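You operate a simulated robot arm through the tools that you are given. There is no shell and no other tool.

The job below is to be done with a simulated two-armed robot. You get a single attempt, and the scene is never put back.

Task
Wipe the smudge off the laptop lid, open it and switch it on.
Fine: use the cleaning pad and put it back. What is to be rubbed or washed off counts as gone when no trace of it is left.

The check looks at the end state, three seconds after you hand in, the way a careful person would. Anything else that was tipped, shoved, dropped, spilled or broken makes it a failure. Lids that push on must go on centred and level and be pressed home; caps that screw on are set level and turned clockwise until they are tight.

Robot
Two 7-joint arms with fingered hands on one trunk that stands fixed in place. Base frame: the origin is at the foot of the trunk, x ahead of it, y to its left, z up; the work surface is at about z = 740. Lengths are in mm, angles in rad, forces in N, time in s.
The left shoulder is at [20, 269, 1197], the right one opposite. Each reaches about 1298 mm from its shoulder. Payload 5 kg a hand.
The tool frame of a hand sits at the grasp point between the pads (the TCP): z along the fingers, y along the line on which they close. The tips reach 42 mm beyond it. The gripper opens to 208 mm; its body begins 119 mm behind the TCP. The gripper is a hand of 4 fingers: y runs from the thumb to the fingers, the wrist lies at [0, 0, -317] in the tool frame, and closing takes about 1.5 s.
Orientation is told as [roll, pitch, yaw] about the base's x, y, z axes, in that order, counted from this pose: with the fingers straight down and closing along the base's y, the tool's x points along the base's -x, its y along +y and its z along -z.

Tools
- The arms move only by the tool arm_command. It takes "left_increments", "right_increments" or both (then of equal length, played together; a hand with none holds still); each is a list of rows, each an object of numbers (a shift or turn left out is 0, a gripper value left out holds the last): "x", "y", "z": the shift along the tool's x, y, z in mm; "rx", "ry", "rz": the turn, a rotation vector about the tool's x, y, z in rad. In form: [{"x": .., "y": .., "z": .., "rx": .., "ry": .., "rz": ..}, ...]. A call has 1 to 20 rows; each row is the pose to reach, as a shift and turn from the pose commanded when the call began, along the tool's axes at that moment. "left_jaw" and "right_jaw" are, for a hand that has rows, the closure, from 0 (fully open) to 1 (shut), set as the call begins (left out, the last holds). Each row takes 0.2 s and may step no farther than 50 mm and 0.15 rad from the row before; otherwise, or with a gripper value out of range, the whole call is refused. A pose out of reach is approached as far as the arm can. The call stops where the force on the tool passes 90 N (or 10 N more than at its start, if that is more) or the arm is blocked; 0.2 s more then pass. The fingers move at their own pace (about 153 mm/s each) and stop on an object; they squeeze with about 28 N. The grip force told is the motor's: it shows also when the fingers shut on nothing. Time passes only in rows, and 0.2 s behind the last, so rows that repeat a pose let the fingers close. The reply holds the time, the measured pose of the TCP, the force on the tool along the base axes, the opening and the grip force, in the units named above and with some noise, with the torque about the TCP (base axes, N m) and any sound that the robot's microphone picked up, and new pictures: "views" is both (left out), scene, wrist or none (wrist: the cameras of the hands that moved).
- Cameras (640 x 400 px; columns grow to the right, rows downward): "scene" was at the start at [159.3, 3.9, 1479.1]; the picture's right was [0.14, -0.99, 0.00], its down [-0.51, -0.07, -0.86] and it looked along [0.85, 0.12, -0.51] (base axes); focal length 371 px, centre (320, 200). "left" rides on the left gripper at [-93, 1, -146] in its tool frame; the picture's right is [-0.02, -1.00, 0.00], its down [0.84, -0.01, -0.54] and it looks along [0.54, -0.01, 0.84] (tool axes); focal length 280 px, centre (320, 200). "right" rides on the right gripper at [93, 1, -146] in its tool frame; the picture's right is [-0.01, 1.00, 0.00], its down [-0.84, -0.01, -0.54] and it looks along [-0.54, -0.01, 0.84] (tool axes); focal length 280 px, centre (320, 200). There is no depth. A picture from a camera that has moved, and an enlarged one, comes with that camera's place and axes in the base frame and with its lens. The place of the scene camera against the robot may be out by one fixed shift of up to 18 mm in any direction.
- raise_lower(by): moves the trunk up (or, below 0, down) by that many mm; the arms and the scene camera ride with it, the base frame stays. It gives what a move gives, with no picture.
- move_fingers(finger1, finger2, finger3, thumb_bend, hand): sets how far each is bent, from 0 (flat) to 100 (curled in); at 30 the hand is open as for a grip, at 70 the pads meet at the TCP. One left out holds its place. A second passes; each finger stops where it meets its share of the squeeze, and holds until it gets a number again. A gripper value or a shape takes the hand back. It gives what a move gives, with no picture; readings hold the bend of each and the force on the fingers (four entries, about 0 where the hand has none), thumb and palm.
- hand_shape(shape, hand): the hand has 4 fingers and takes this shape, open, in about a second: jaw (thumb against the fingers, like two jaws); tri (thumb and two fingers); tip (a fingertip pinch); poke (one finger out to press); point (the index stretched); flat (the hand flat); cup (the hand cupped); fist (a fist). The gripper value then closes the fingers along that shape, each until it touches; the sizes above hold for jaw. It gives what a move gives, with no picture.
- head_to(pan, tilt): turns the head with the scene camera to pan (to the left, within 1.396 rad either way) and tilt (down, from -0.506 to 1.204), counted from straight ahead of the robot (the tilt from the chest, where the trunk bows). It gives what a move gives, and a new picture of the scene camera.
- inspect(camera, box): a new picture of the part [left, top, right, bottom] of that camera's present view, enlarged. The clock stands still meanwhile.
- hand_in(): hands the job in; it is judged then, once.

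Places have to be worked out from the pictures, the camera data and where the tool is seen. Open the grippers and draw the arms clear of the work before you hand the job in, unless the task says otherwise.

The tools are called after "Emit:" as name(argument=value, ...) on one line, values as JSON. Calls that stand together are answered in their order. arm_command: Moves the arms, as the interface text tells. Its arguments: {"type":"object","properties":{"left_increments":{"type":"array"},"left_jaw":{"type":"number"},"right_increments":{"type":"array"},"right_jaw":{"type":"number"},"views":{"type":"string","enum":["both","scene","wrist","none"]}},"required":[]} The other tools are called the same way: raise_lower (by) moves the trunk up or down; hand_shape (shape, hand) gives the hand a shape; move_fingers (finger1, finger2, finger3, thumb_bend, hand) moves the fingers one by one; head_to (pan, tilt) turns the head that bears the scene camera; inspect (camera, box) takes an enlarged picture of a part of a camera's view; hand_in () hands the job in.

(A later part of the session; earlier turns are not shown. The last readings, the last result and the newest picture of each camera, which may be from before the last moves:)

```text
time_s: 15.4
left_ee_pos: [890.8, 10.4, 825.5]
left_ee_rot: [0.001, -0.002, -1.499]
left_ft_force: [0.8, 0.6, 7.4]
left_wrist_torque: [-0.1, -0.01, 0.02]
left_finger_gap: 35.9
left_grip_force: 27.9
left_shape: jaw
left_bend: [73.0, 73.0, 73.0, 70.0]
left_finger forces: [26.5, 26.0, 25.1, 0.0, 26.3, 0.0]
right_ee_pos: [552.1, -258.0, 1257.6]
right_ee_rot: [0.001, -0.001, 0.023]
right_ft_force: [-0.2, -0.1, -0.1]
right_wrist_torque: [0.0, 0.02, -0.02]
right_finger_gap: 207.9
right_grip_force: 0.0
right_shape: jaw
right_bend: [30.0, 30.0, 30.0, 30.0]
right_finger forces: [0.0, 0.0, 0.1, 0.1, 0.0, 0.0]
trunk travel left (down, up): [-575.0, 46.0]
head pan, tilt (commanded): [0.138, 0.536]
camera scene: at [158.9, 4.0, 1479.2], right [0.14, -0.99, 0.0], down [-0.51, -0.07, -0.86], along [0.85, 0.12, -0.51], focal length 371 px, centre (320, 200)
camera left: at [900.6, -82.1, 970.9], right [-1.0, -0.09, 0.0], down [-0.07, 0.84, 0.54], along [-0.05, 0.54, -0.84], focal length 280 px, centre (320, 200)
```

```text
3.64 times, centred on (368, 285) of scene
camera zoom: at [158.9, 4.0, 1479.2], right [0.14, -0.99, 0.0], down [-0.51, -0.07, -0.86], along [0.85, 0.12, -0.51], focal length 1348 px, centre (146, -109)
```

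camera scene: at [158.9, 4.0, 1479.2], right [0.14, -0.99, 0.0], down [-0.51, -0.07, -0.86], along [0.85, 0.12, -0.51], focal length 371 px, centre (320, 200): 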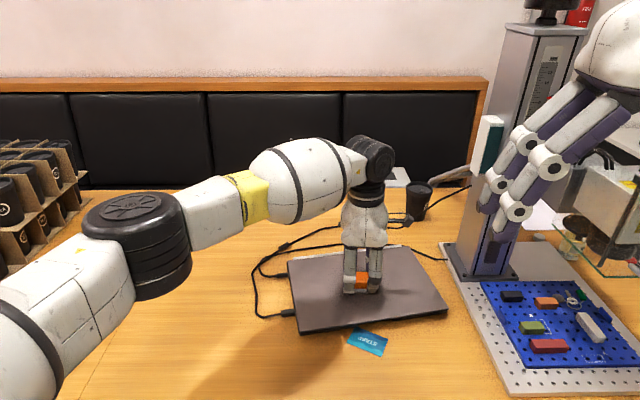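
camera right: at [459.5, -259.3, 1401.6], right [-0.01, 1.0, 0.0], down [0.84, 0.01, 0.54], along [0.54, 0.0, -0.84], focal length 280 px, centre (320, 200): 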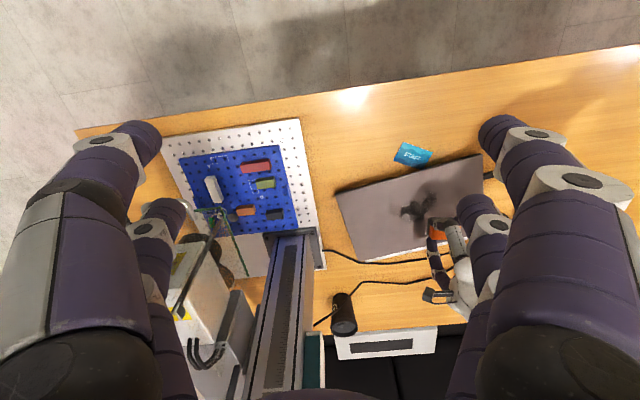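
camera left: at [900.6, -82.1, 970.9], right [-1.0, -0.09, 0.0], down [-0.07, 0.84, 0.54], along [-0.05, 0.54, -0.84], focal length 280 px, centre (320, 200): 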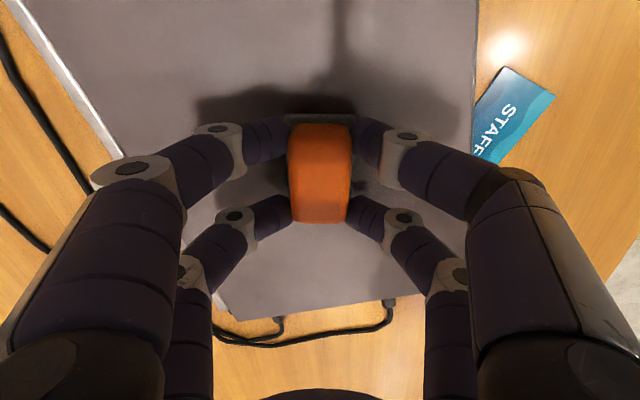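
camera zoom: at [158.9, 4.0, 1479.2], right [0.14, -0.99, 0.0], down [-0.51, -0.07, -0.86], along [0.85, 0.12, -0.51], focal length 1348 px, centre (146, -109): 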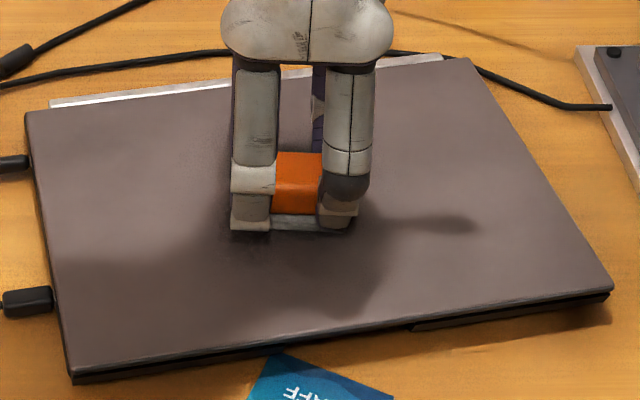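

Contact already at TCP z 825.5 with 7 N, so the lid top is at about z 772. I press slightly more and start wiping in zigzag strokes across the far half of the smudge.

Emit:
arm_command(left_increments=[{"x": -20, "y": 0, "z": 1}, {"x": -45, "y": 0, "z": 1}, {"x": -20, "y": 0, "z": 1}, {"x": 5, "y": 0, "z": 1}, {"x": 30, "y": 0, "z": 1}, {"x": 50, "y": 8, "z": 1}, {"x": 25, "y": 16, "z": 1}, {"x": 0, "y": 16, "z": 1}, {"x": -25, "y": 16, "z": 1}, {"x": -50, "y": 24, "z": 1}, {"x": -25, "y": 32, "z": 1}, {"x": 0, "y": 32, "z": 1}, {"x": 25, "y": 32, "z": 1}, {"x": 50, "y": 40, "z": 1}, {"x": 25, "y": 48, "z": 1}, {"x": 0, "y": 48, "z": 1}, {"x": -25, "y": 48, "z": 1}, {"x": -50, "y": 40, "z": 1}, {"x": -25, "y": 20, "z": 1}, {"x": 0, "y": 0, "z": 1}], views="both")

```text
time_s: 19.6
left_ee_pos: [889.8, 12.6, 825.0]
left_ee_rot: [0.001, -0.001, -1.498]
left_ft_force: [3.7, 2.7, 16.6]
left_wrist_torque: [0.01, -0.11, 0.07]
left_finger_gap: 36.7
left_grip_force: 27.8
left_shape: jaw
left_bend: [73.0, 73.0, 73.0, 71.0]
left_finger forces: [30.2, 28.8, 26.4, 0.0, 27.9, 0.1]
left hand out of reach, approached as far as the arm can: row 17, 18
right_ee_pos: [551.1, -259.6, 1256.7]
right_ee_rot: [0.0, -0.001, 0.02]
right_ft_force: [0.4, 0.2, 0.5]
right_wrist_torque: [0.02, -0.03, 0.02]
right_finger_gap: 207.9
right_grip_force: 0.2
right_shape: jaw
right_bend: [30.0, 30.0, 30.0, 30.0]
right_finger forces: [0.0, 0.0, 0.0, 0.1, 0.0, 0.0]
trunk travel left (down, up): [-575.0, 46.0]
head pan, tilt (commanded): [0.138, 0.536]
camera scene: at [158.7, 3.6, 1479.2], right [0.14, -0.99, 0.0], down [-0.5, -0.07, -0.86], along [0.85, 0.12, -0.51], focal length 371 px, centre (320, 200)
camera left: at [899.1, -79.6, 970.0], right [-1.0, -0.09, 0.0], down [-0.07, 0.84, 0.54], along [-0.05, 0.54, -0.84], focal length 280 px, centre (320, 200)
```

scene: 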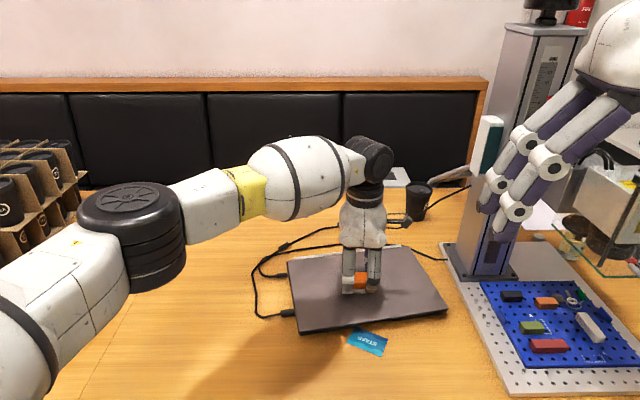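
left: 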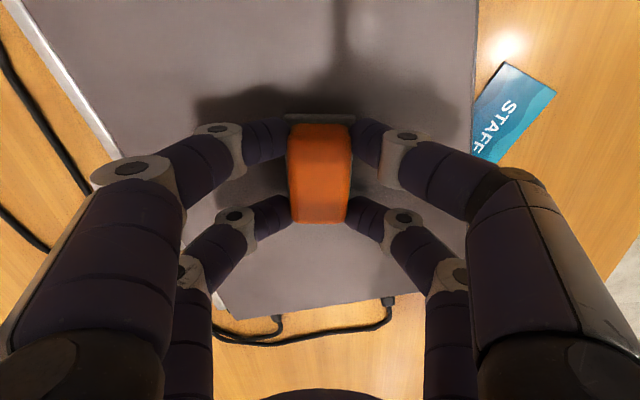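

The far half has been stroked at about 16 N. Now the near half the same way.

Emit:
arm_command(left_increments=[{"x": 25, "y": 0}, {"x": 50, "y": -8}, {"x": 25, "y": -16}, {"x": 0, "y": -16}, {"x": -25, "y": -16}, {"x": -50, "y": -24}, {"x": -25, "y": -32}, {"x": 0, "y": -32}, {"x": 25, "y": -32}, {"x": 50, "y": -32}, {"x": 60, "y": -40}, {"x": 35, "y": -48}, {"x": 10, "y": -48}, {"x": -15, "y": -48}, {"x": -40, "y": -48}, {"x": -25, "y": -35}, {"x": 0, "y": -25}, {"x": 25, "y": -15}, {"x": 50, "y": -5}, {"x": 40, "y": 10}], views="none")

Emit:
arm_command(left_increments=[{"x": 0, "z": -10}, {"x": 40, "z": -40}, {"x": 85, "z": -40}, {"x": 130, "z": -45}, {"x": 170, "z": -50}, {"x": 170, "z": -50}], views="both")

Emit:
inspect(camera="scene", box=[280, 230, 456, 340])

Emit:
inspect(camera="right", box=[330, 140, 500, 270])

```text
time_s: 23.8
left_ee_pos: [897.5, 54.6, 824.6]
left_ee_rot: [0.001, 0.002, -1.498]
left_ft_force: [-4.3, 5.0, 19.6]
left_wrist_torque: [0.0, 0.18, -0.07]
left_finger_gap: 37.0
left_grip_force: 28.1
left_shape: jaw
left_bend: [73.0, 73.0, 73.0, 71.0]
left_finger forces: [27.9, 27.9, 28.7, 0.0, 30.7, 0.1]
right_ee_pos: [551.5, -259.0, 1257.6]
right_ee_rot: [0.001, -0.003, 0.02]
right_ft_force: [0.2, -0.8, -0.7]
right_wrist_torque: [0.12, 0.05, -0.03]
right_finger_gap: 207.6
right_grip_force: 0.0
right_shape: jaw
right_bend: [30.0, 30.0, 30.0, 30.0]
right_finger forces: [0.0, 0.1, 0.0, 0.1, 0.1, 0.1]
trunk travel left (down, up): [-575.0, 46.0]
head pan, tilt (commanded): [0.138, 0.536]
```

```text
time_s: 25.2
left_ee_pos: [887.3, 218.8, 874.1]
left_ee_rot: [0.0, 0.0, -1.499]
left_ft_force: [0.4, 0.3, -0.9]
left_wrist_torque: [0.07, 0.02, 0.0]
left_finger_gap: 36.8
left_grip_force: 27.9
left_shape: jaw
left_bend: [73.0, 73.0, 73.0, 71.0]
left_finger forces: [27.4, 27.3, 27.4, 0.1, 27.4, 0.0]
right_ee_pos: [551.6, -259.7, 1257.1]
right_ee_rot: [0.002, -0.001, 0.021]
right_ft_force: [-0.8, -0.4, -0.1]
right_wrist_torque: [0.07, 0.0, 0.0]
right_finger_gap: 208.0
right_grip_force: 0.1
right_shape: jaw
right_bend: [30.0, 30.0, 30.0, 30.0]
right_finger forces: [0.0, 0.0, 0.0, 0.1, 0.0, 0.0]
trunk travel left (down, up): [-575.0, 46.0]
head pan, tilt (commanded): [0.138, 0.536]
camera scene: at [159.3, 3.4, 1479.1], right [0.14, -0.99, 0.0], down [-0.51, -0.07, -0.86], along [0.85, 0.12, -0.51], focal length 371 px, centre (320, 200)
camera left: at [896.4, 126.9, 1018.9], right [-1.0, -0.08, 0.0], down [-0.07, 0.84, 0.54], along [-0.04, 0.54, -0.84], focal length 280 px, centre (320, 200)
```

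scene: 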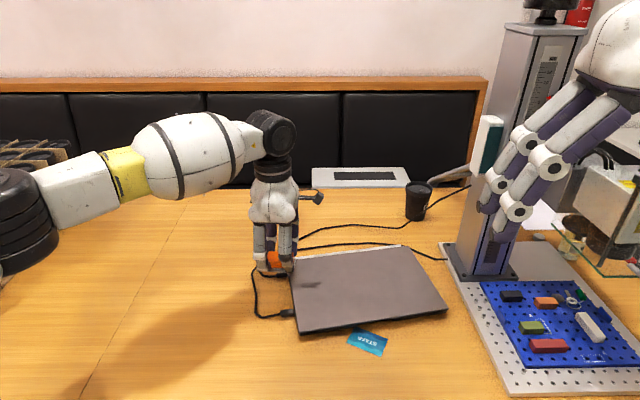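
left: 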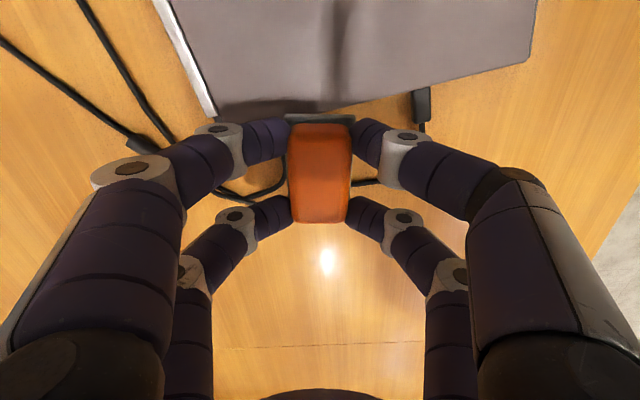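

```text
3.64 times, centred on (368, 285) of scene
camera zoom: at [159.3, 3.4, 1479.1], right [0.14, -0.99, 0.0], down [-0.51, -0.07, -0.86], along [0.85, 0.12, -0.51], focal length 1348 px, centre (146, -109)
```

zoom: 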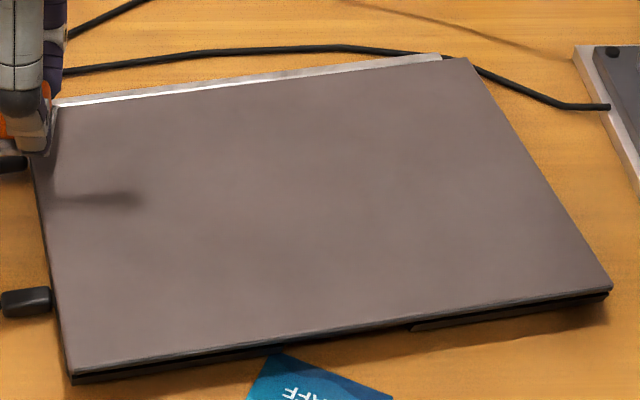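

```text
3.08 times, centred on (415, 205) of right
camera zoom: at [458.8, -262.1, 1401.4], right [-0.01, 1.0, 0.0], down [0.84, 0.0, 0.54], along [0.54, 0.0, -0.84], focal length 863 px, centre (28, 185)
```

zoom: 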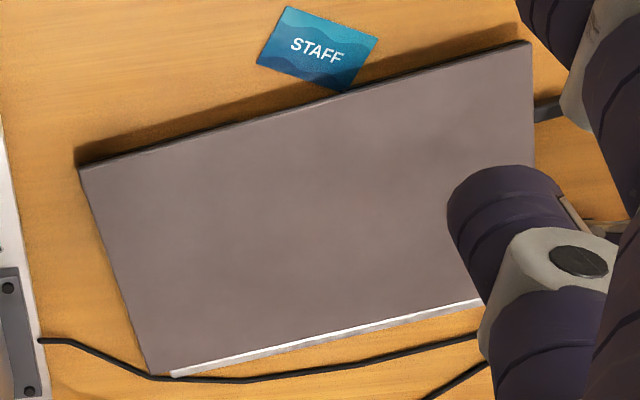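

The smudge looks gone. I enlarge the spot strongly to look for any faint trace.

Emit:
inspect(camera="scene", box=[325, 262, 389, 302])

Emit:
inspect(camera="right", box=[400, 180, 464, 220])

Emit:
inspect(camera="left", box=[180, 0, 540, 110])

```text
10.00 times, centred on (357, 282) of scene
camera zoom: at [159.3, 3.4, 1479.1], right [0.14, -0.99, 0.0], down [-0.51, -0.07, -0.86], along [0.85, 0.12, -0.51], focal length 3706 px, centre (-50, -620)
```

zoom: 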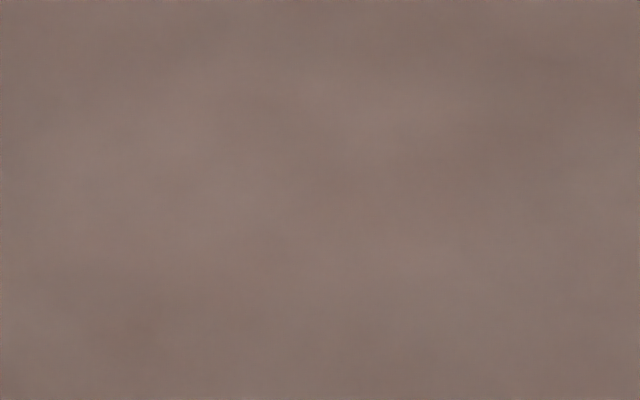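

```text
10.00 times, centred on (432, 200) of right
camera zoom: at [458.8, -262.1, 1401.4], right [-0.01, 1.0, 0.0], down [0.84, 0.0, 0.54], along [0.54, 0.0, -0.84], focal length 2804 px, centre (-800, 200)
```

zoom: 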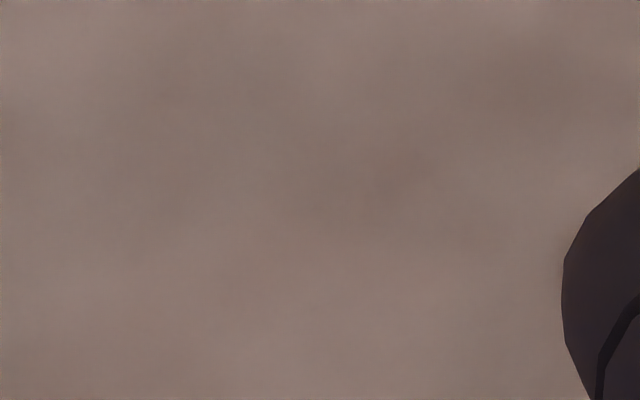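

```text
1.78 times, centred on (360, 55) of left
camera zoom: at [896.4, 126.9, 1018.9], right [-1.0, -0.08, 0.0], down [-0.07, 0.84, 0.54], along [-0.04, 0.54, -0.84], focal length 498 px, centre (249, 458)
```

zoom: 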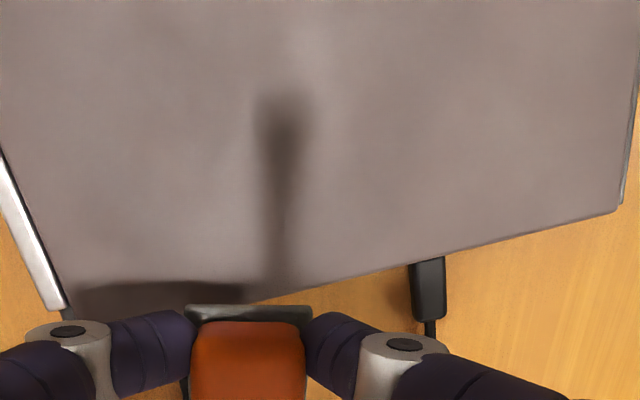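

No clear trace remains, but to be safe I go over the area once more with strokes in the other direction.

Emit:
arm_command(left_increments=[{"x": -45, "z": 0}, {"x": -90, "y": -3, "z": 12}, {"x": -135, "y": -6, "z": 25}, {"x": -178, "y": -10, "z": 35}, {"x": -210, "y": -10, "z": 42}, {"x": -210, "y": -10, "z": 50}, {"x": -235, "y": -10, "z": 50.5}, {"x": -260, "y": -10, "z": 50.5}, {"x": -260, "y": 15, "z": 50.5}, {"x": -245, "y": 20, "z": 50.5}, {"x": -245, "y": -15, "z": 50.5}, {"x": -245, "y": -55, "z": 50.5}, {"x": -225, "y": -60, "z": 50.5}, {"x": -225, "y": -20, "z": 50.5}, {"x": -225, "y": 20, "z": 50.5}, {"x": -205, "y": 32, "z": 50.5}, {"x": -205, "y": -5, "z": 50.5}, {"x": -205, "y": -45, "z": 50.5}, {"x": -205, "y": -65, "z": 50.5}, {"x": -185, "y": -60, "z": 50.5}], views="none")

Emit:
arm_command(left_increments=[{"x": 0, "y": 40}, {"x": 0, "y": 80}, {"x": 15, "y": 95}, {"x": 25, "y": 55}, {"x": 25, "y": 15}, {"x": 25, "y": -10}, {"x": 45, "y": -5}, {"x": 45, "y": 35}, {"x": 45, "y": 70}, {"x": 10, "y": 70}, {"x": -25, "y": 70}, {"x": -55, "y": 70}, {"x": -20, "y": 50}, {"x": 20, "y": 40}, {"x": 45, "y": 30}, {"x": 10, "y": 20}, {"x": -25, "y": 20}, {"x": 0, "y": 0}, {"x": 35, "y": 0}, {"x": 50, "y": 10}], views="none")

Emit:
arm_command(left_increments=[{"x": 0, "z": -20}, {"x": 35, "y": 0, "z": -50}, {"x": 80, "z": -55}, {"x": 125, "z": -60}, {"x": 170, "z": -60}, {"x": 170, "z": -60}], views="both")

Emit:
inspect(camera="scene", box=[280, 230, 456, 340])

Emit:
inspect(camera="right", box=[330, 140, 500, 270])

```text
time_s: 29.4
left_ee_pos: [838.5, 30.2, 823.7]
left_ee_rot: [0.001, -0.002, -1.504]
left_ft_force: [-2.3, -8.8, 18.2]
left_wrist_torque: [-0.28, -0.01, -0.01]
left_finger_gap: 36.5
left_grip_force: 27.6
left_shape: jaw
left_bend: [73.0, 73.0, 73.0, 71.0]
left_finger forces: [27.5, 27.1, 28.3, 0.0, 28.8, 0.0]
right_ee_pos: [550.3, -259.1, 1257.6]
right_ee_rot: [0.0, -0.001, 0.021]
right_ft_force: [1.1, 1.7, -1.0]
right_wrist_torque: [-0.13, 0.04, 0.01]
right_finger_gap: 207.8
right_grip_force: 0.0
right_shape: jaw
right_bend: [30.0, 30.0, 30.0, 30.0]
right_finger forces: [0.1, 0.0, 0.0, 0.0, 0.0, 0.1]
trunk travel left (down, up): [-575.0, 46.0]
head pan, tilt (commanded): [0.138, 0.536]
```

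```text
time_s: 33.6
left_ee_pos: [844.4, 81.5, 824.3]
left_ee_rot: [0.002, -0.001, -1.5]
left_ft_force: [-3.4, -7.4, 19.0]
left_wrist_torque: [-0.28, 0.07, 0.01]
left_finger_gap: 36.9
left_grip_force: 27.4
left_shape: jaw
left_bend: [73.0, 73.0, 73.0, 71.0]
left_finger forces: [27.1, 26.6, 29.0, 0.0, 29.0, 0.0]
right_ee_pos: [551.6, -258.0, 1258.7]
right_ee_rot: [0.0, 0.0, 0.021]
right_ft_force: [1.2, 1.0, -0.3]
right_wrist_torque: [-0.06, 0.02, 0.01]
right_finger_gap: 208.0
right_grip_force: 0.1
right_shape: jaw
right_bend: [30.0, 30.0, 30.0, 30.0]
right_finger forces: [0.0, 0.0, 0.1, 0.1, 0.0, 0.1]
trunk travel left (down, up): [-575.0, 46.0]
head pan, tilt (commanded): [0.138, 0.536]
```

```text
time_s: 35.0
left_ee_pos: [834.2, 248.1, 883.8]
left_ee_rot: [0.0, -0.001, -1.502]
left_ft_force: [0.0, -1.3, -0.9]
left_wrist_torque: [0.13, 0.02, 0.01]
left_finger_gap: 36.6
left_grip_force: 27.0
left_shape: jaw
left_bend: [73.0, 73.0, 73.0, 71.0]
left_finger forces: [26.5, 26.3, 26.3, 0.0, 26.3, 0.1]
right_ee_pos: [552.1, -260.2, 1255.7]
right_ee_rot: [0.002, 0.001, 0.019]
right_ft_force: [-0.1, 0.2, -0.2]
right_wrist_torque: [0.08, -0.01, 0.0]
right_finger_gap: 208.2
right_grip_force: 0.0
right_shape: jaw
right_bend: [30.0, 30.0, 30.0, 30.0]
right_finger forces: [0.0, 0.0, 0.1, 0.0, 0.0, 0.0]
trunk travel left (down, up): [-575.0, 46.0]
head pan, tilt (commanded): [0.138, 0.536]
camera scene: at [159.4, 3.2, 1479.1], right [0.14, -0.99, 0.0], down [-0.51, -0.07, -0.86], along [0.85, 0.12, -0.51], focal length 371 px, centre (320, 200)
camera left: at [843.5, 156.6, 1029.3], right [-1.0, -0.08, 0.0], down [-0.07, 0.84, 0.54], along [-0.05, 0.54, -0.84], focal length 280 px, centre (320, 200)
```

scene: 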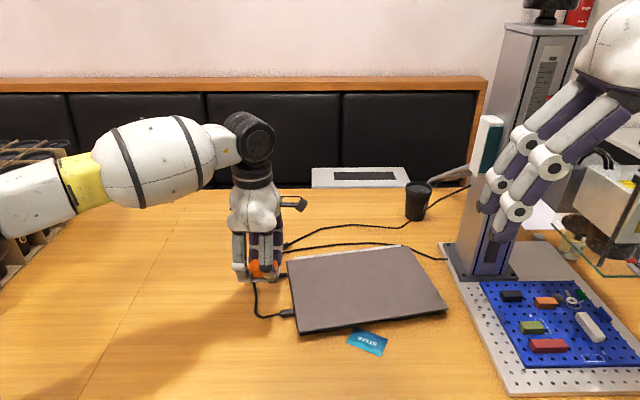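
left: 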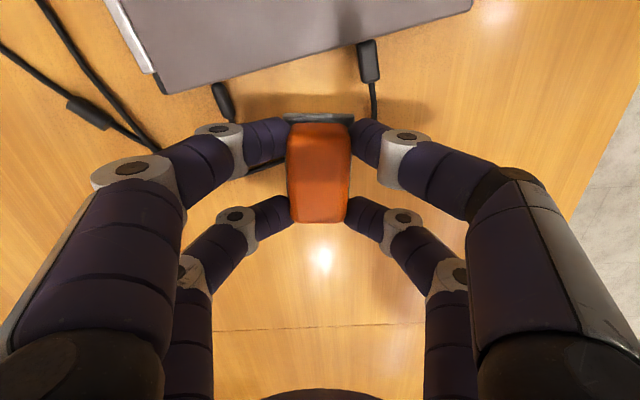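

```text
3.64 times, centred on (368, 285) of scene
camera zoom: at [159.4, 3.2, 1479.1], right [0.14, -0.99, 0.0], down [-0.51, -0.07, -0.86], along [0.85, 0.12, -0.51], focal length 1348 px, centre (146, -109)
```

zoom: 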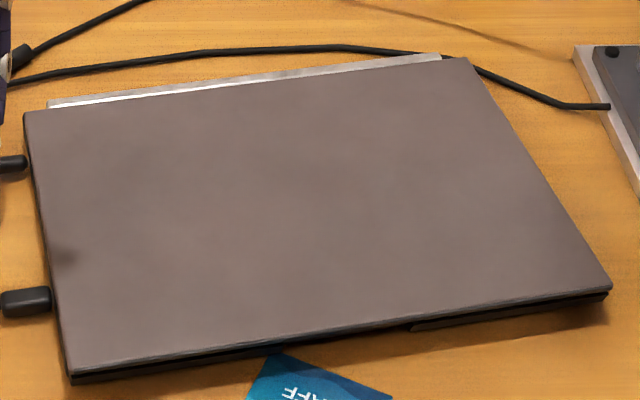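

```text
3.08 times, centred on (415, 205) of right
camera zoom: at [458.9, -262.5, 1401.3], right [-0.01, 1.0, 0.0], down [0.84, 0.0, 0.54], along [0.54, 0.0, -0.84], focal length 863 px, centre (28, 185)
```

zoom: 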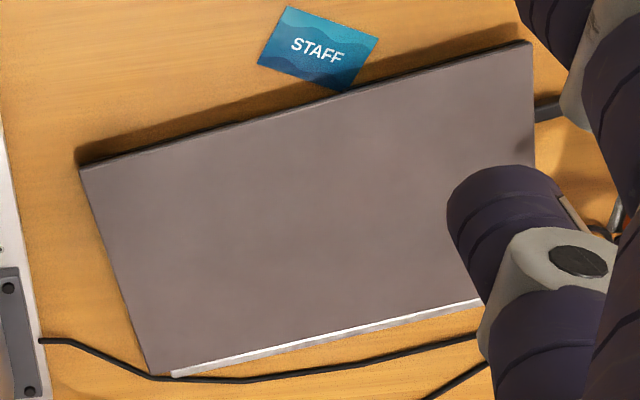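

The lid is clean in both views. I now carry the pad back to its original place, stopping a little above the table first.

Emit:
arm_command(left_increments=[{"x": 20, "y": -40}, {"x": 40, "y": -80}, {"x": 60, "y": -120}, {"x": 80, "y": -155}, {"x": 91.5, "y": -182}, {"x": 91.5, "y": -182, "z": 30}, {"x": 91.5, "y": -182, "z": 65}, {"x": 91.5, "y": -182, "z": 78}, {"x": 91.5, "y": -182, "z": 78}], views="both")

```text
time_s: 37.0
left_ee_pos: [646.6, 329.1, 806.1]
left_ee_rot: [0.0, -0.002, -1.499]
left_ft_force: [0.3, -1.0, -0.4]
left_wrist_torque: [0.0, -0.01, 0.01]
left_finger_gap: 36.9
left_grip_force: 28.8
left_shape: jaw
left_bend: [73.0, 73.0, 73.0, 71.0]
left_finger forces: [26.3, 26.0, 26.3, 0.0, 26.2, 0.0]
right_ee_pos: [551.6, -258.3, 1257.2]
right_ee_rot: [-0.002, 0.001, 0.022]
right_ft_force: [0.3, 0.2, 0.2]
right_wrist_torque: [0.01, 0.0, 0.02]
right_finger_gap: 208.0
right_grip_force: 0.0
right_shape: jaw
right_bend: [30.0, 30.0, 30.0, 30.0]
right_finger forces: [0.0, 0.1, 0.0, 0.0, 0.1, 0.0]
trunk travel left (down, up): [-575.0, 46.0]
head pan, tilt (commanded): [0.138, 0.536]
camera scene: at [159.4, 4.0, 1479.1], right [0.14, -0.99, 0.0], down [-0.51, -0.07, -0.86], along [0.85, 0.12, -0.51], focal length 371 px, centre (320, 200)
camera left: at [656.3, 238.3, 950.9], right [-1.0, -0.09, 0.0], down [-0.07, 0.84, 0.54], along [-0.05, 0.54, -0.84], focal length 280 px, centre (320, 200)
```

scene: 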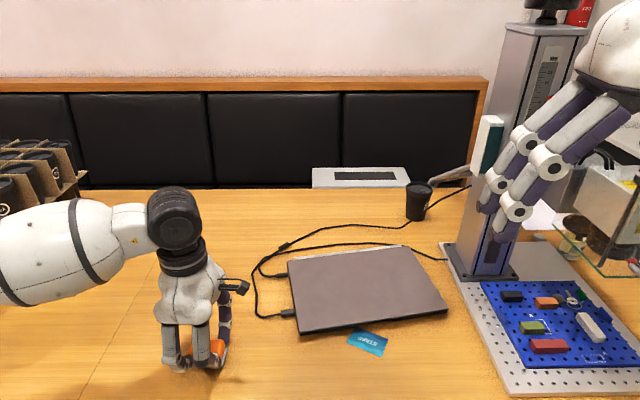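
left: 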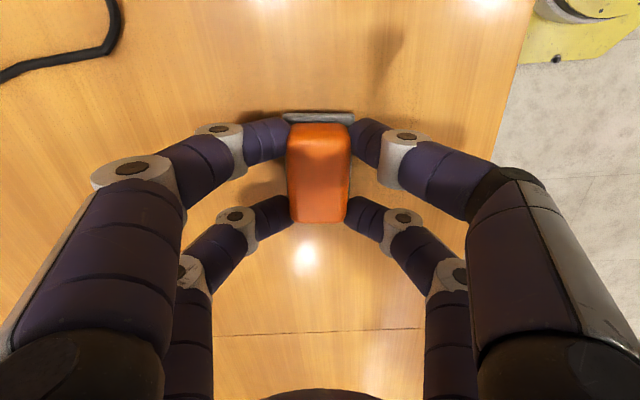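

The pad is about 12 mm above its old place. I lower it gently until it touches.

Emit:
arm_command(left_increments=[{"x": -1.5, "z": 4}, {"x": -1.5, "z": 8}, {"x": -1.5, "z": 10.5}, {"x": -1.5, "z": 11.5}], views="none")

```text
time_s: 38.0
left_ee_pos: [647.5, 327.9, 793.8]
left_ee_rot: [0.0, 0.002, -1.5]
left_ft_force: [-0.2, 0.1, 0.3]
left_wrist_torque: [0.0, 0.0, 0.01]
left_finger_gap: 36.5
left_grip_force: 28.0
left_shape: jaw
left_bend: [73.0, 73.0, 73.0, 71.0]
left_finger forces: [26.4, 25.9, 26.2, 0.0, 26.1, 0.0]
right_ee_pos: [552.1, -258.6, 1257.1]
right_ee_rot: [0.0, 0.0, 0.021]
right_ft_force: [-0.6, -0.4, 0.4]
right_wrist_torque: [0.02, 0.02, 0.01]
right_finger_gap: 207.8
right_grip_force: 0.1
right_shape: jaw
right_bend: [30.0, 30.0, 30.0, 30.0]
right_finger forces: [0.0, 0.1, 0.1, 0.0, 0.0, 0.1]
trunk travel left (down, up): [-575.0, 46.0]
head pan, tilt (commanded): [0.138, 0.536]
```

No contact yet at 793.8; I go down 1 mm at a time.

Emit:
arm_command(left_increments=[{"z": 1}, {"z": 1}], views="none")

```text
time_s: 38.6
left_ee_pos: [647.5, 329.1, 792.4]
left_ee_rot: [0.0, 0.001, -1.5]
left_ft_force: [-0.4, 0.4, -0.8]
left_wrist_torque: [-0.02, 0.02, 0.01]
left_finger_gap: 36.8
left_grip_force: 28.3
left_shape: jaw
left_bend: [73.0, 73.0, 73.0, 71.0]
left_finger forces: [26.2, 25.9, 26.2, 0.1, 26.2, 0.0]
right_ee_pos: [550.9, -258.0, 1257.7]
right_ee_rot: [-0.001, 0.002, 0.02]
right_ft_force: [-0.2, 0.2, -0.4]
right_wrist_torque: [0.02, -0.01, 0.01]
right_finger_gap: 208.1
right_grip_force: 0.0
right_shape: jaw
right_bend: [30.0, 30.0, 30.0, 30.0]
right_finger forces: [0.0, 0.0, 0.0, 0.0, 0.0, 0.0]
trunk travel left (down, up): [-575.0, 46.0]
head pan, tilt (commanded): [0.138, 0.536]
```

Still free; another two millimetres in small steps.

Emit:
arm_command(left_increments=[{"z": 1}, {"z": 1.5}], views="none")

```text
time_s: 39.2
left_ee_pos: [646.0, 328.2, 791.4]
left_ee_rot: [0.0, 0.0, -1.499]
left_ft_force: [0.2, 0.3, -0.8]
left_wrist_torque: [0.01, 0.04, 0.02]
left_finger_gap: 37.0
left_grip_force: 28.1
left_shape: jaw
left_bend: [73.0, 73.0, 73.0, 71.0]
left_finger forces: [26.4, 26.1, 26.2, 0.1, 26.2, 0.0]
right_ee_pos: [551.9, -258.4, 1257.2]
right_ee_rot: [-0.001, 0.0, 0.021]
right_ft_force: [-0.7, 0.6, 0.3]
right_wrist_torque: [-0.01, 0.03, -0.01]
right_finger_gap: 208.0
right_grip_force: 0.0
right_shape: jaw
right_bend: [30.0, 30.0, 30.0, 30.0]
right_finger forces: [0.0, 0.0, 0.0, 0.0, 0.0, 0.1]
trunk travel left (down, up): [-575.0, 46.0]
head pan, tilt (commanded): [0.138, 0.536]
```

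Still no contact force; I check visually how far the pad is above the table.

Emit:
inspect(camera="scene", box=[156, 320, 252, 380])

Emit:
inspect(camera="left", box=[240, 90, 400, 230])

```text
6.67 times, centred on (204, 350) of scene
camera zoom: at [159.3, 3.9, 1479.1], right [0.14, -0.99, 0.0], down [-0.51, -0.07, -0.86], along [0.85, 0.12, -0.51], focal length 2470 px, centre (1093, -800)
```

zoom: 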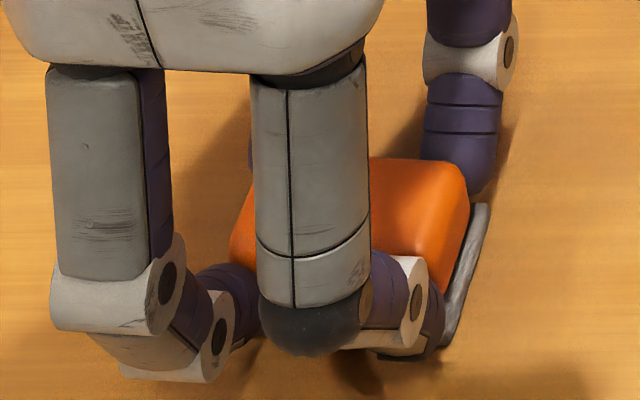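

```text
2.86 times, centred on (320, 160) of left
camera zoom: at [655.2, 236.8, 936.7], right [-1.0, -0.09, 0.0], down [-0.07, 0.84, 0.54], along [-0.05, 0.54, -0.84], focal length 801 px, centre (320, 314)
```

zoom: 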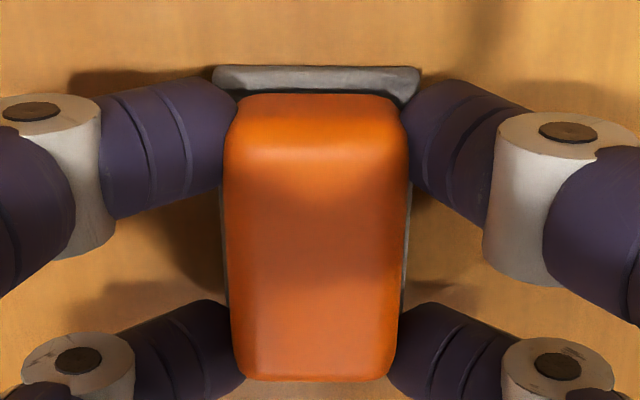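

The pad looks nearly down. I keep lowering in 1 mm steps until force appears.

Emit:
arm_command(left_increments=[{"z": 1}, {"z": 1.5}], views="none")

Emit:
arm_command(left_increments=[{"z": 1}, {"z": 1}], views="none")

```text
time_s: 39.8
left_ee_pos: [645.3, 328.9, 791.0]
left_ee_rot: [0.002, -0.002, -1.5]
left_ft_force: [-2.4, 0.1, 13.2]
left_wrist_torque: [-0.01, 0.07, 0.01]
left_finger_gap: 36.7
left_grip_force: 28.2
left_shape: jaw
left_bend: [73.0, 73.0, 73.0, 71.0]
left_finger forces: [26.8, 26.3, 27.0, 0.1, 27.7, 0.0]
right_ee_pos: [550.3, -258.4, 1257.1]
right_ee_rot: [0.001, 0.0, 0.023]
right_ft_force: [0.8, 0.5, 0.0]
right_wrist_torque: [0.03, 0.01, 0.0]
right_finger_gap: 208.1
right_grip_force: 0.1
right_shape: jaw
right_bend: [30.0, 30.0, 30.0, 30.0]
right_finger forces: [0.1, 0.1, 0.1, 0.0, 0.0, 0.0]
trunk travel left (down, up): [-575.0, 46.0]
head pan, tilt (commanded): [0.138, 0.536]
```

```text
time_s: 40.4
left_ee_pos: [645.8, 328.4, 791.0]
left_ee_rot: [0.004, 0.0, -1.499]
left_ft_force: [0.0, 1.8, 26.9]
left_wrist_torque: [0.0, 0.01, 0.01]
left_finger_gap: 37.0
left_grip_force: 28.0
left_shape: jaw
left_bend: [73.0, 73.0, 73.0, 71.0]
left_finger forces: [27.9, 27.7, 27.0, 0.1, 28.1, 0.0]
right_ee_pos: [551.6, -259.7, 1257.9]
right_ee_rot: [0.001, 0.0, 0.021]
right_ft_force: [0.3, 0.5, 0.0]
right_wrist_torque: [-0.01, 0.0, 0.01]
right_finger_gap: 207.6
right_grip_force: 0.1
right_shape: jaw
right_bend: [30.0, 30.0, 30.0, 30.0]
right_finger forces: [0.0, 0.1, 0.0, 0.1, 0.1, 0.1]
trunk travel left (down, up): [-575.0, 46.0]
head pan, tilt (commanded): [0.138, 0.536]
```

The pad is on the table (contact at TCP z 791). I ease off the pressure and open the fingers.

Emit:
arm_command(left_increments=[{"z": -2}, {"z": -2.5}], views="none")

Emit:
arm_command(left_increments=[{"z": 0}, {"z": 0}, {"z": 0}, {"z": 0}, {"z": 0}], left_jaw=0.55, views="wrist")

```text
time_s: 41.0
left_ee_pos: [644.6, 328.6, 790.8]
left_ee_rot: [0.0, 0.001, -1.499]
left_ft_force: [5.4, 1.9, 11.5]
left_wrist_torque: [0.06, -0.24, 0.02]
left_finger_gap: 36.8
left_grip_force: 27.8
left_shape: jaw
left_bend: [73.0, 73.0, 73.0, 71.0]
left_finger forces: [28.5, 28.2, 25.4, 0.0, 25.5, 0.0]
right_ee_pos: [551.5, -259.2, 1257.7]
right_ee_rot: [0.002, 0.0, 0.022]
right_ft_force: [-0.6, 0.7, 0.4]
right_wrist_torque: [0.01, -0.03, -0.01]
right_finger_gap: 207.8
right_grip_force: 0.1
right_shape: jaw
right_bend: [30.0, 30.0, 30.0, 30.0]
right_finger forces: [0.0, 0.1, 0.0, 0.1, 0.0, 0.0]
trunk travel left (down, up): [-575.0, 46.0]
head pan, tilt (commanded): [0.138, 0.536]
```

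```text
time_s: 42.2
left_ee_pos: [644.6, 328.6, 792.3]
left_ee_rot: [0.0, -0.001, -1.499]
left_ft_force: [0.2, 0.2, 0.5]
left_wrist_torque: [0.01, -0.01, 0.03]
left_finger_gap: 92.9
left_grip_force: 0.0
left_shape: jaw
left_bend: [73.0, 73.0, 73.0, 70.0]
left_finger forces: [0.1, 0.1, 0.0, 0.0, 0.0, 0.0]
right_ee_pos: [554.0, -258.9, 1257.0]
right_ee_rot: [0.001, 0.0, 0.02]
right_ft_force: [-0.2, -1.2, -0.4]
right_wrist_torque: [-0.03, 0.02, 0.03]
right_finger_gap: 207.9
right_grip_force: 0.0
right_shape: jaw
right_bend: [30.0, 30.0, 30.0, 30.0]
right_finger forces: [0.1, 0.0, 0.0, 0.0, 0.0, 0.0]
trunk travel left (down, up): [-575.0, 46.0]
head pan, tilt (commanded): [0.138, 0.536]
camera left: at [654.6, 236.4, 936.6], right [-1.0, -0.09, 0.0], down [-0.07, 0.84, 0.54], along [-0.05, 0.54, -0.84], focal length 280 px, centre (320, 200)
```

left: 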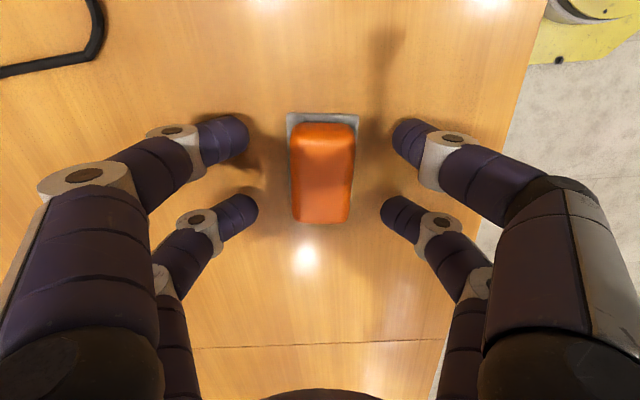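

The pad is back in place and free. I raise the left hand clear of it and study the laptop's front edge in a strong enlargement.

Emit:
arm_command(left_increments=[{"z": -30}, {"z": -75}, {"z": -120}, {"z": -165}, {"z": -210}, {"z": -250}], left_jaw=0.3, views="both")

Emit:
inspect(camera="scene", box=[376, 290, 456, 340])

Emit:
inspect(camera="scene", box=[290, 300, 370, 350])

Emit:
inspect(camera="scene", box=[280, 230, 420, 290])

```text
time_s: 43.6
left_ee_pos: [646.4, 326.2, 1042.0]
left_ee_rot: [0.0, 0.001, -1.5]
left_ft_force: [-0.3, -0.2, 0.6]
left_wrist_torque: [0.09, -0.08, 0.01]
left_finger_gap: 145.5
left_grip_force: 0.0
left_shape: jaw
left_bend: [28.0, 28.0, 28.0, 60.0]
left_finger forces: [0.0, 0.1, 0.1, 0.0, 0.0, 0.1]
right_ee_pos: [552.2, -260.1, 1257.0]
right_ee_rot: [0.004, 0.0, 0.021]
right_ft_force: [0.1, -0.3, 0.0]
right_wrist_torque: [0.07, -0.08, -0.02]
right_finger_gap: 207.9
right_grip_force: 0.1
right_shape: jaw
right_bend: [30.0, 30.0, 30.0, 30.0]
right_finger forces: [0.1, 0.0, 0.0, 0.0, 0.0, 0.1]
trunk travel left (down, up): [-575.0, 46.0]
head pan, tilt (commanded): [0.138, 0.536]
camera scene: at [158.9, 3.4, 1479.2], right [0.14, -0.99, 0.0], down [-0.5, -0.07, -0.86], along [0.85, 0.12, -0.51], focal length 371 px, centre (320, 200)
camera left: at [655.2, 234.3, 1187.7], right [-1.0, -0.09, 0.0], down [-0.07, 0.84, 0.54], along [-0.05, 0.54, -0.84], focal length 280 px, centre (320, 200)
```

scene: 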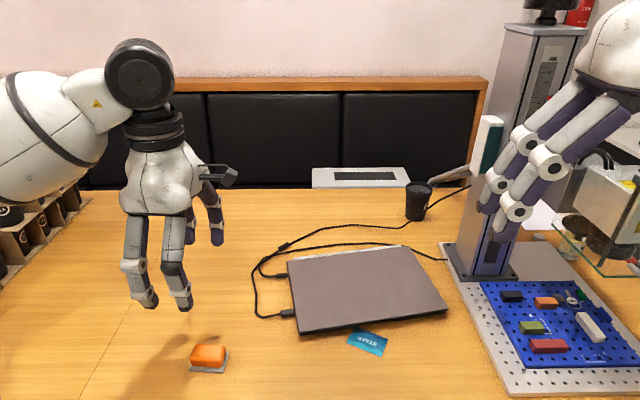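
left: 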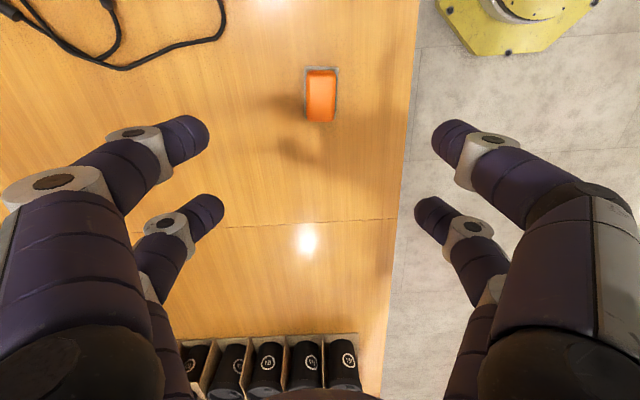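

```text
8.00 times, centred on (416, 315) of scene
camera zoom: at [158.9, 3.4, 1479.2], right [0.14, -0.99, 0.0], down [-0.5, -0.07, -0.86], along [0.85, 0.12, -0.51], focal length 2965 px, centre (-448, -720)
```

zoom: 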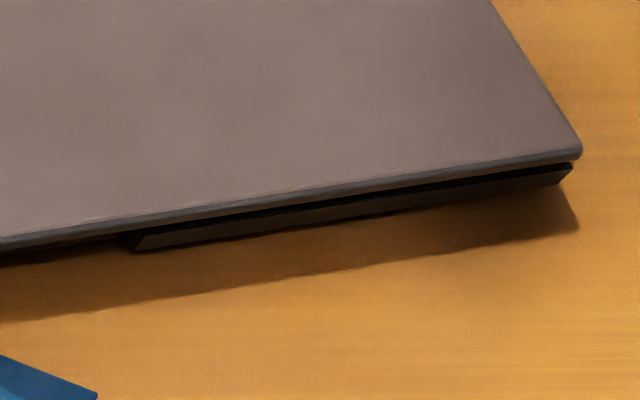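

```text
8.00 times, centred on (330, 325) of scene
camera zoom: at [158.9, 3.4, 1479.2], right [0.14, -0.99, 0.0], down [-0.5, -0.07, -0.86], along [0.85, 0.12, -0.51], focal length 2965 px, centre (240, -800)
```

zoom: 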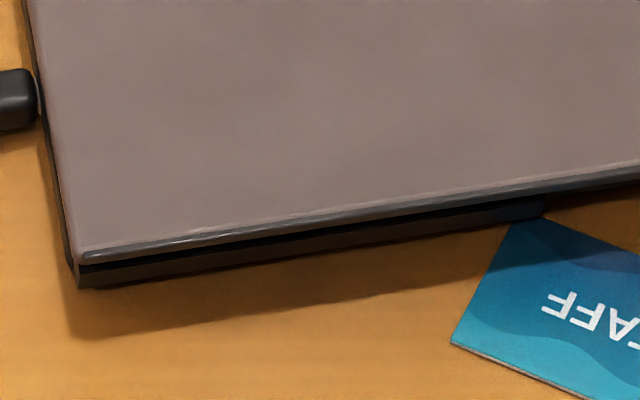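

```text
4.57 times, centred on (350, 260) of scene
camera zoom: at [158.9, 3.4, 1479.2], right [0.14, -0.99, 0.0], down [-0.5, -0.07, -0.86], along [0.85, 0.12, -0.51], focal length 1694 px, centre (183, -74)
```

zoom: 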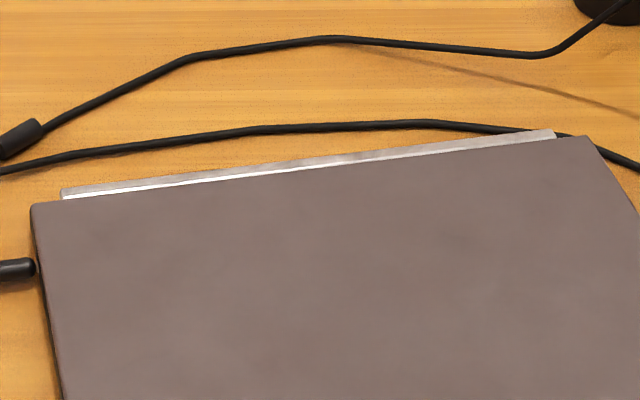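

The laptop base has a cut-out in the middle of its front edge (about from [773, 3] to [802, -80]) where the lid lip is free: that is the place to lift it. Before choosing a hand pose I look at the right hand's fingers closely.

Emit:
inspect(camera="scene", box=[460, 0, 640, 240])

Emit:
inspect(camera="scene", box=[80, 20, 270, 330])

```text
1.67 times, centred on (550, 120) of scene
camera zoom: at [158.9, 3.4, 1479.2], right [0.14, -0.99, 0.0], down [-0.5, -0.07, -0.86], along [0.85, 0.12, -0.51], focal length 618 px, centre (-63, 333)
```

zoom: 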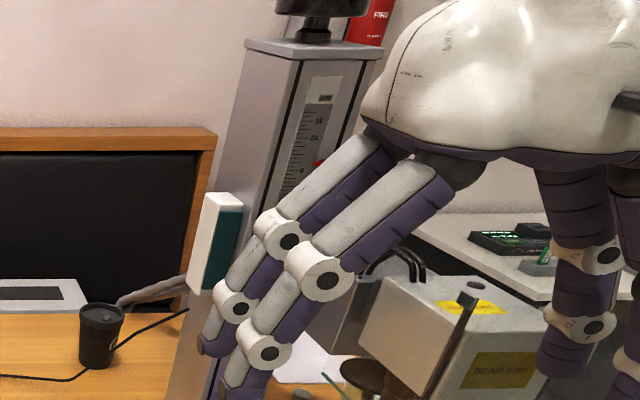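

```text
1.29 times, centred on (175, 175) of scene
camera zoom: at [158.9, 3.4, 1479.2], right [0.14, -0.99, 0.0], down [-0.5, -0.07, -0.86], along [0.85, 0.12, -0.51], focal length 478 px, centre (507, 232)
```

zoom: 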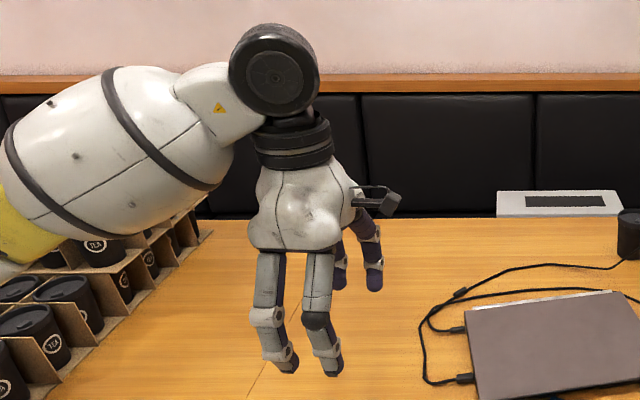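

Each side of the hand has two digits. I try the "point" shape on the right hand in the air and turn the head to see what it looks like.

Emit:
hand_shape(hand="right", shape="point")

Emit:
head_to(pan=-0.4, tilt=0.4)

Emit:
inspect(camera="right", box=[0, 0, 640, 400])

```text
time_s: 44.5
left_ee_pos: [645.8, 326.7, 1042.5]
left_ee_rot: [0.0, 0.0, -1.5]
left_ft_force: [0.7, 0.5, 0.4]
left_wrist_torque: [0.0, 0.03, 0.01]
left_finger_gap: 145.1
left_grip_force: 0.0
left_shape: jaw
left_bend: [28.0, 28.0, 28.0, 60.0]
left_finger forces: [0.0, 0.1, 0.1, 0.0, 0.0, 0.0]
right_ee_pos: [552.1, -259.0, 1257.1]
right_ee_rot: [0.0, 0.001, 0.02]
right_ft_force: [-0.9, 0.5, -0.2]
right_wrist_torque: [0.09, -0.05, -0.02]
right_finger_gap: 0.0
right_grip_force: 0.0
right_shape: point
right_bend: [70.0, 100.0, 100.0, 40.0]
right_finger forces: [0.0, 0.1, 0.0, 0.0, 0.0, 0.0]
trunk travel left (down, up): [-575.0, 46.0]
head pan, tilt (commanded): [0.138, 0.536]
```

```text
time_s: 45.5
left_ee_pos: [647.3, 327.9, 1042.2]
left_ee_rot: [-0.001, -0.002, -1.499]
left_ft_force: [-0.1, 0.2, -0.6]
left_wrist_torque: [-0.02, 0.02, 0.02]
left_finger_gap: 145.4
left_grip_force: 0.0
left_shape: jaw
left_bend: [28.0, 28.0, 28.0, 60.0]
left_finger forces: [0.0, 0.0, 0.0, 0.0, 0.1, 0.0]
right_ee_pos: [551.6, -258.8, 1257.1]
right_ee_rot: [0.002, 0.0, 0.02]
right_ft_force: [-0.7, -0.5, 0.2]
right_wrist_torque: [0.11, 0.02, 0.0]
right_finger_gap: 0.0
right_grip_force: 0.1
right_shape: point
right_bend: [70.0, 100.0, 100.0, 40.0]
right_finger forces: [0.0, 0.1, 0.0, 0.0, 0.0, 0.1]
trunk travel left (down, up): [-575.0, 46.0]
head pan, tilt (commanded): [-0.4, 0.4]
camera scene: at [155.4, -44.5, 1491.5], right [-0.39, -0.92, 0.0], down [-0.36, 0.15, -0.92], along [0.85, -0.36, -0.39], focal length 371 px, centre (320, 200)
```

scene: 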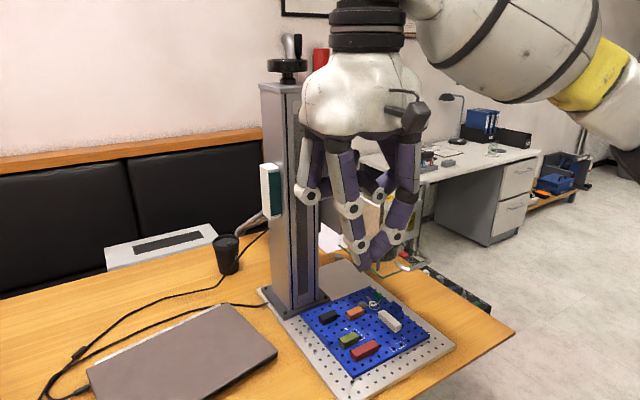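

```text
1.00 times, centred on (320, 200) of right (not enlarged: the box is as wide or as high as the picture)
camera zoom: at [459.0, -261.3, 1401.4], right [-0.01, 1.0, 0.0], down [0.84, 0.01, 0.54], along [0.54, 0.0, -0.84], focal length 280 px, centre (320, 200)
```

zoom: 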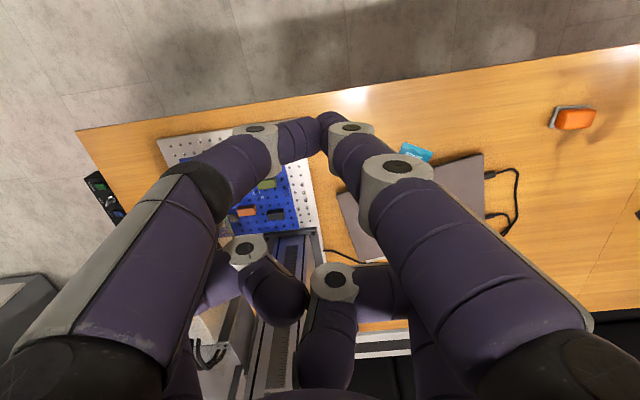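

"Point" leaves index and thumb tips together. I check the "poke" shape, which should leave one finger out.

Emit:
hand_shape(hand="right", shape="poke")

Emit:
inspect(camera="scene", box=[240, 0, 480, 300])

Emit:
inspect(camera="right", box=[0, 0, 640, 400])

```text
time_s: 46.4
left_ee_pos: [647.0, 327.5, 1041.4]
left_ee_rot: [0.001, 0.001, -1.5]
left_ft_force: [0.2, 0.5, -0.9]
left_wrist_torque: [-0.01, 0.01, -0.02]
left_finger_gap: 145.1
left_grip_force: 0.0
left_shape: jaw
left_bend: [28.0, 28.0, 28.0, 60.0]
left_finger forces: [0.0, 0.1, 0.0, 0.0, 0.0, 0.0]
right_ee_pos: [551.4, -258.8, 1259.0]
right_ee_rot: [0.001, -0.001, 0.021]
right_ft_force: [-0.8, -0.1, -0.7]
right_wrist_torque: [0.01, 0.0, -0.04]
right_finger_gap: 0.1
right_grip_force: 0.0
right_shape: poke
right_bend: [100.0, 100.0, 100.0, 33.0]
right_finger forces: [0.1, 0.0, 0.1, 0.0, 0.0, 0.0]
trunk travel left (down, up): [-575.0, 46.0]
head pan, tilt (commanded): [-0.4, 0.4]
```

```text
1.33 times, centred on (360, 150) of scene
camera zoom: at [155.4, -44.6, 1491.5], right [-0.39, -0.92, 0.0], down [-0.36, 0.15, -0.92], along [0.85, -0.36, -0.39], focal length 494 px, centre (267, 267)
```

zoom: 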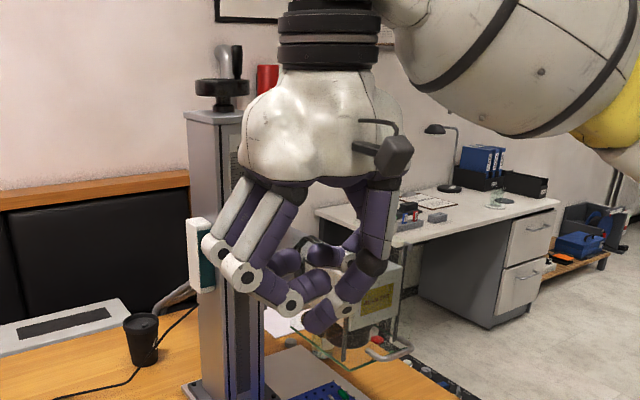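

```text
1.00 times, centred on (320, 200) of right (not enlarged: the box is as wide or as high as the picture)
camera zoom: at [459.0, -261.4, 1401.3], right [-0.01, 1.0, 0.0], down [0.84, 0.01, 0.54], along [0.54, 0.0, -0.84], focal length 280 px, centre (320, 200)
```

zoom: 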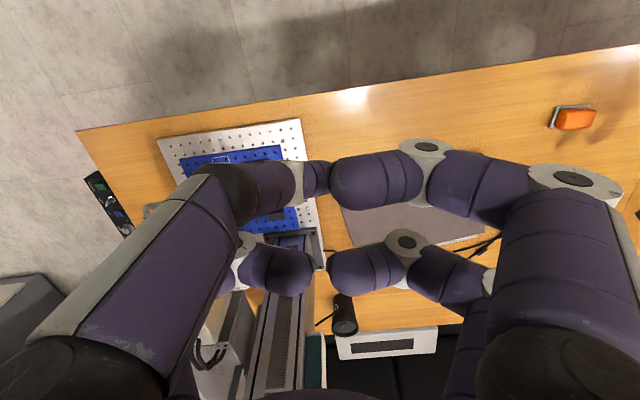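

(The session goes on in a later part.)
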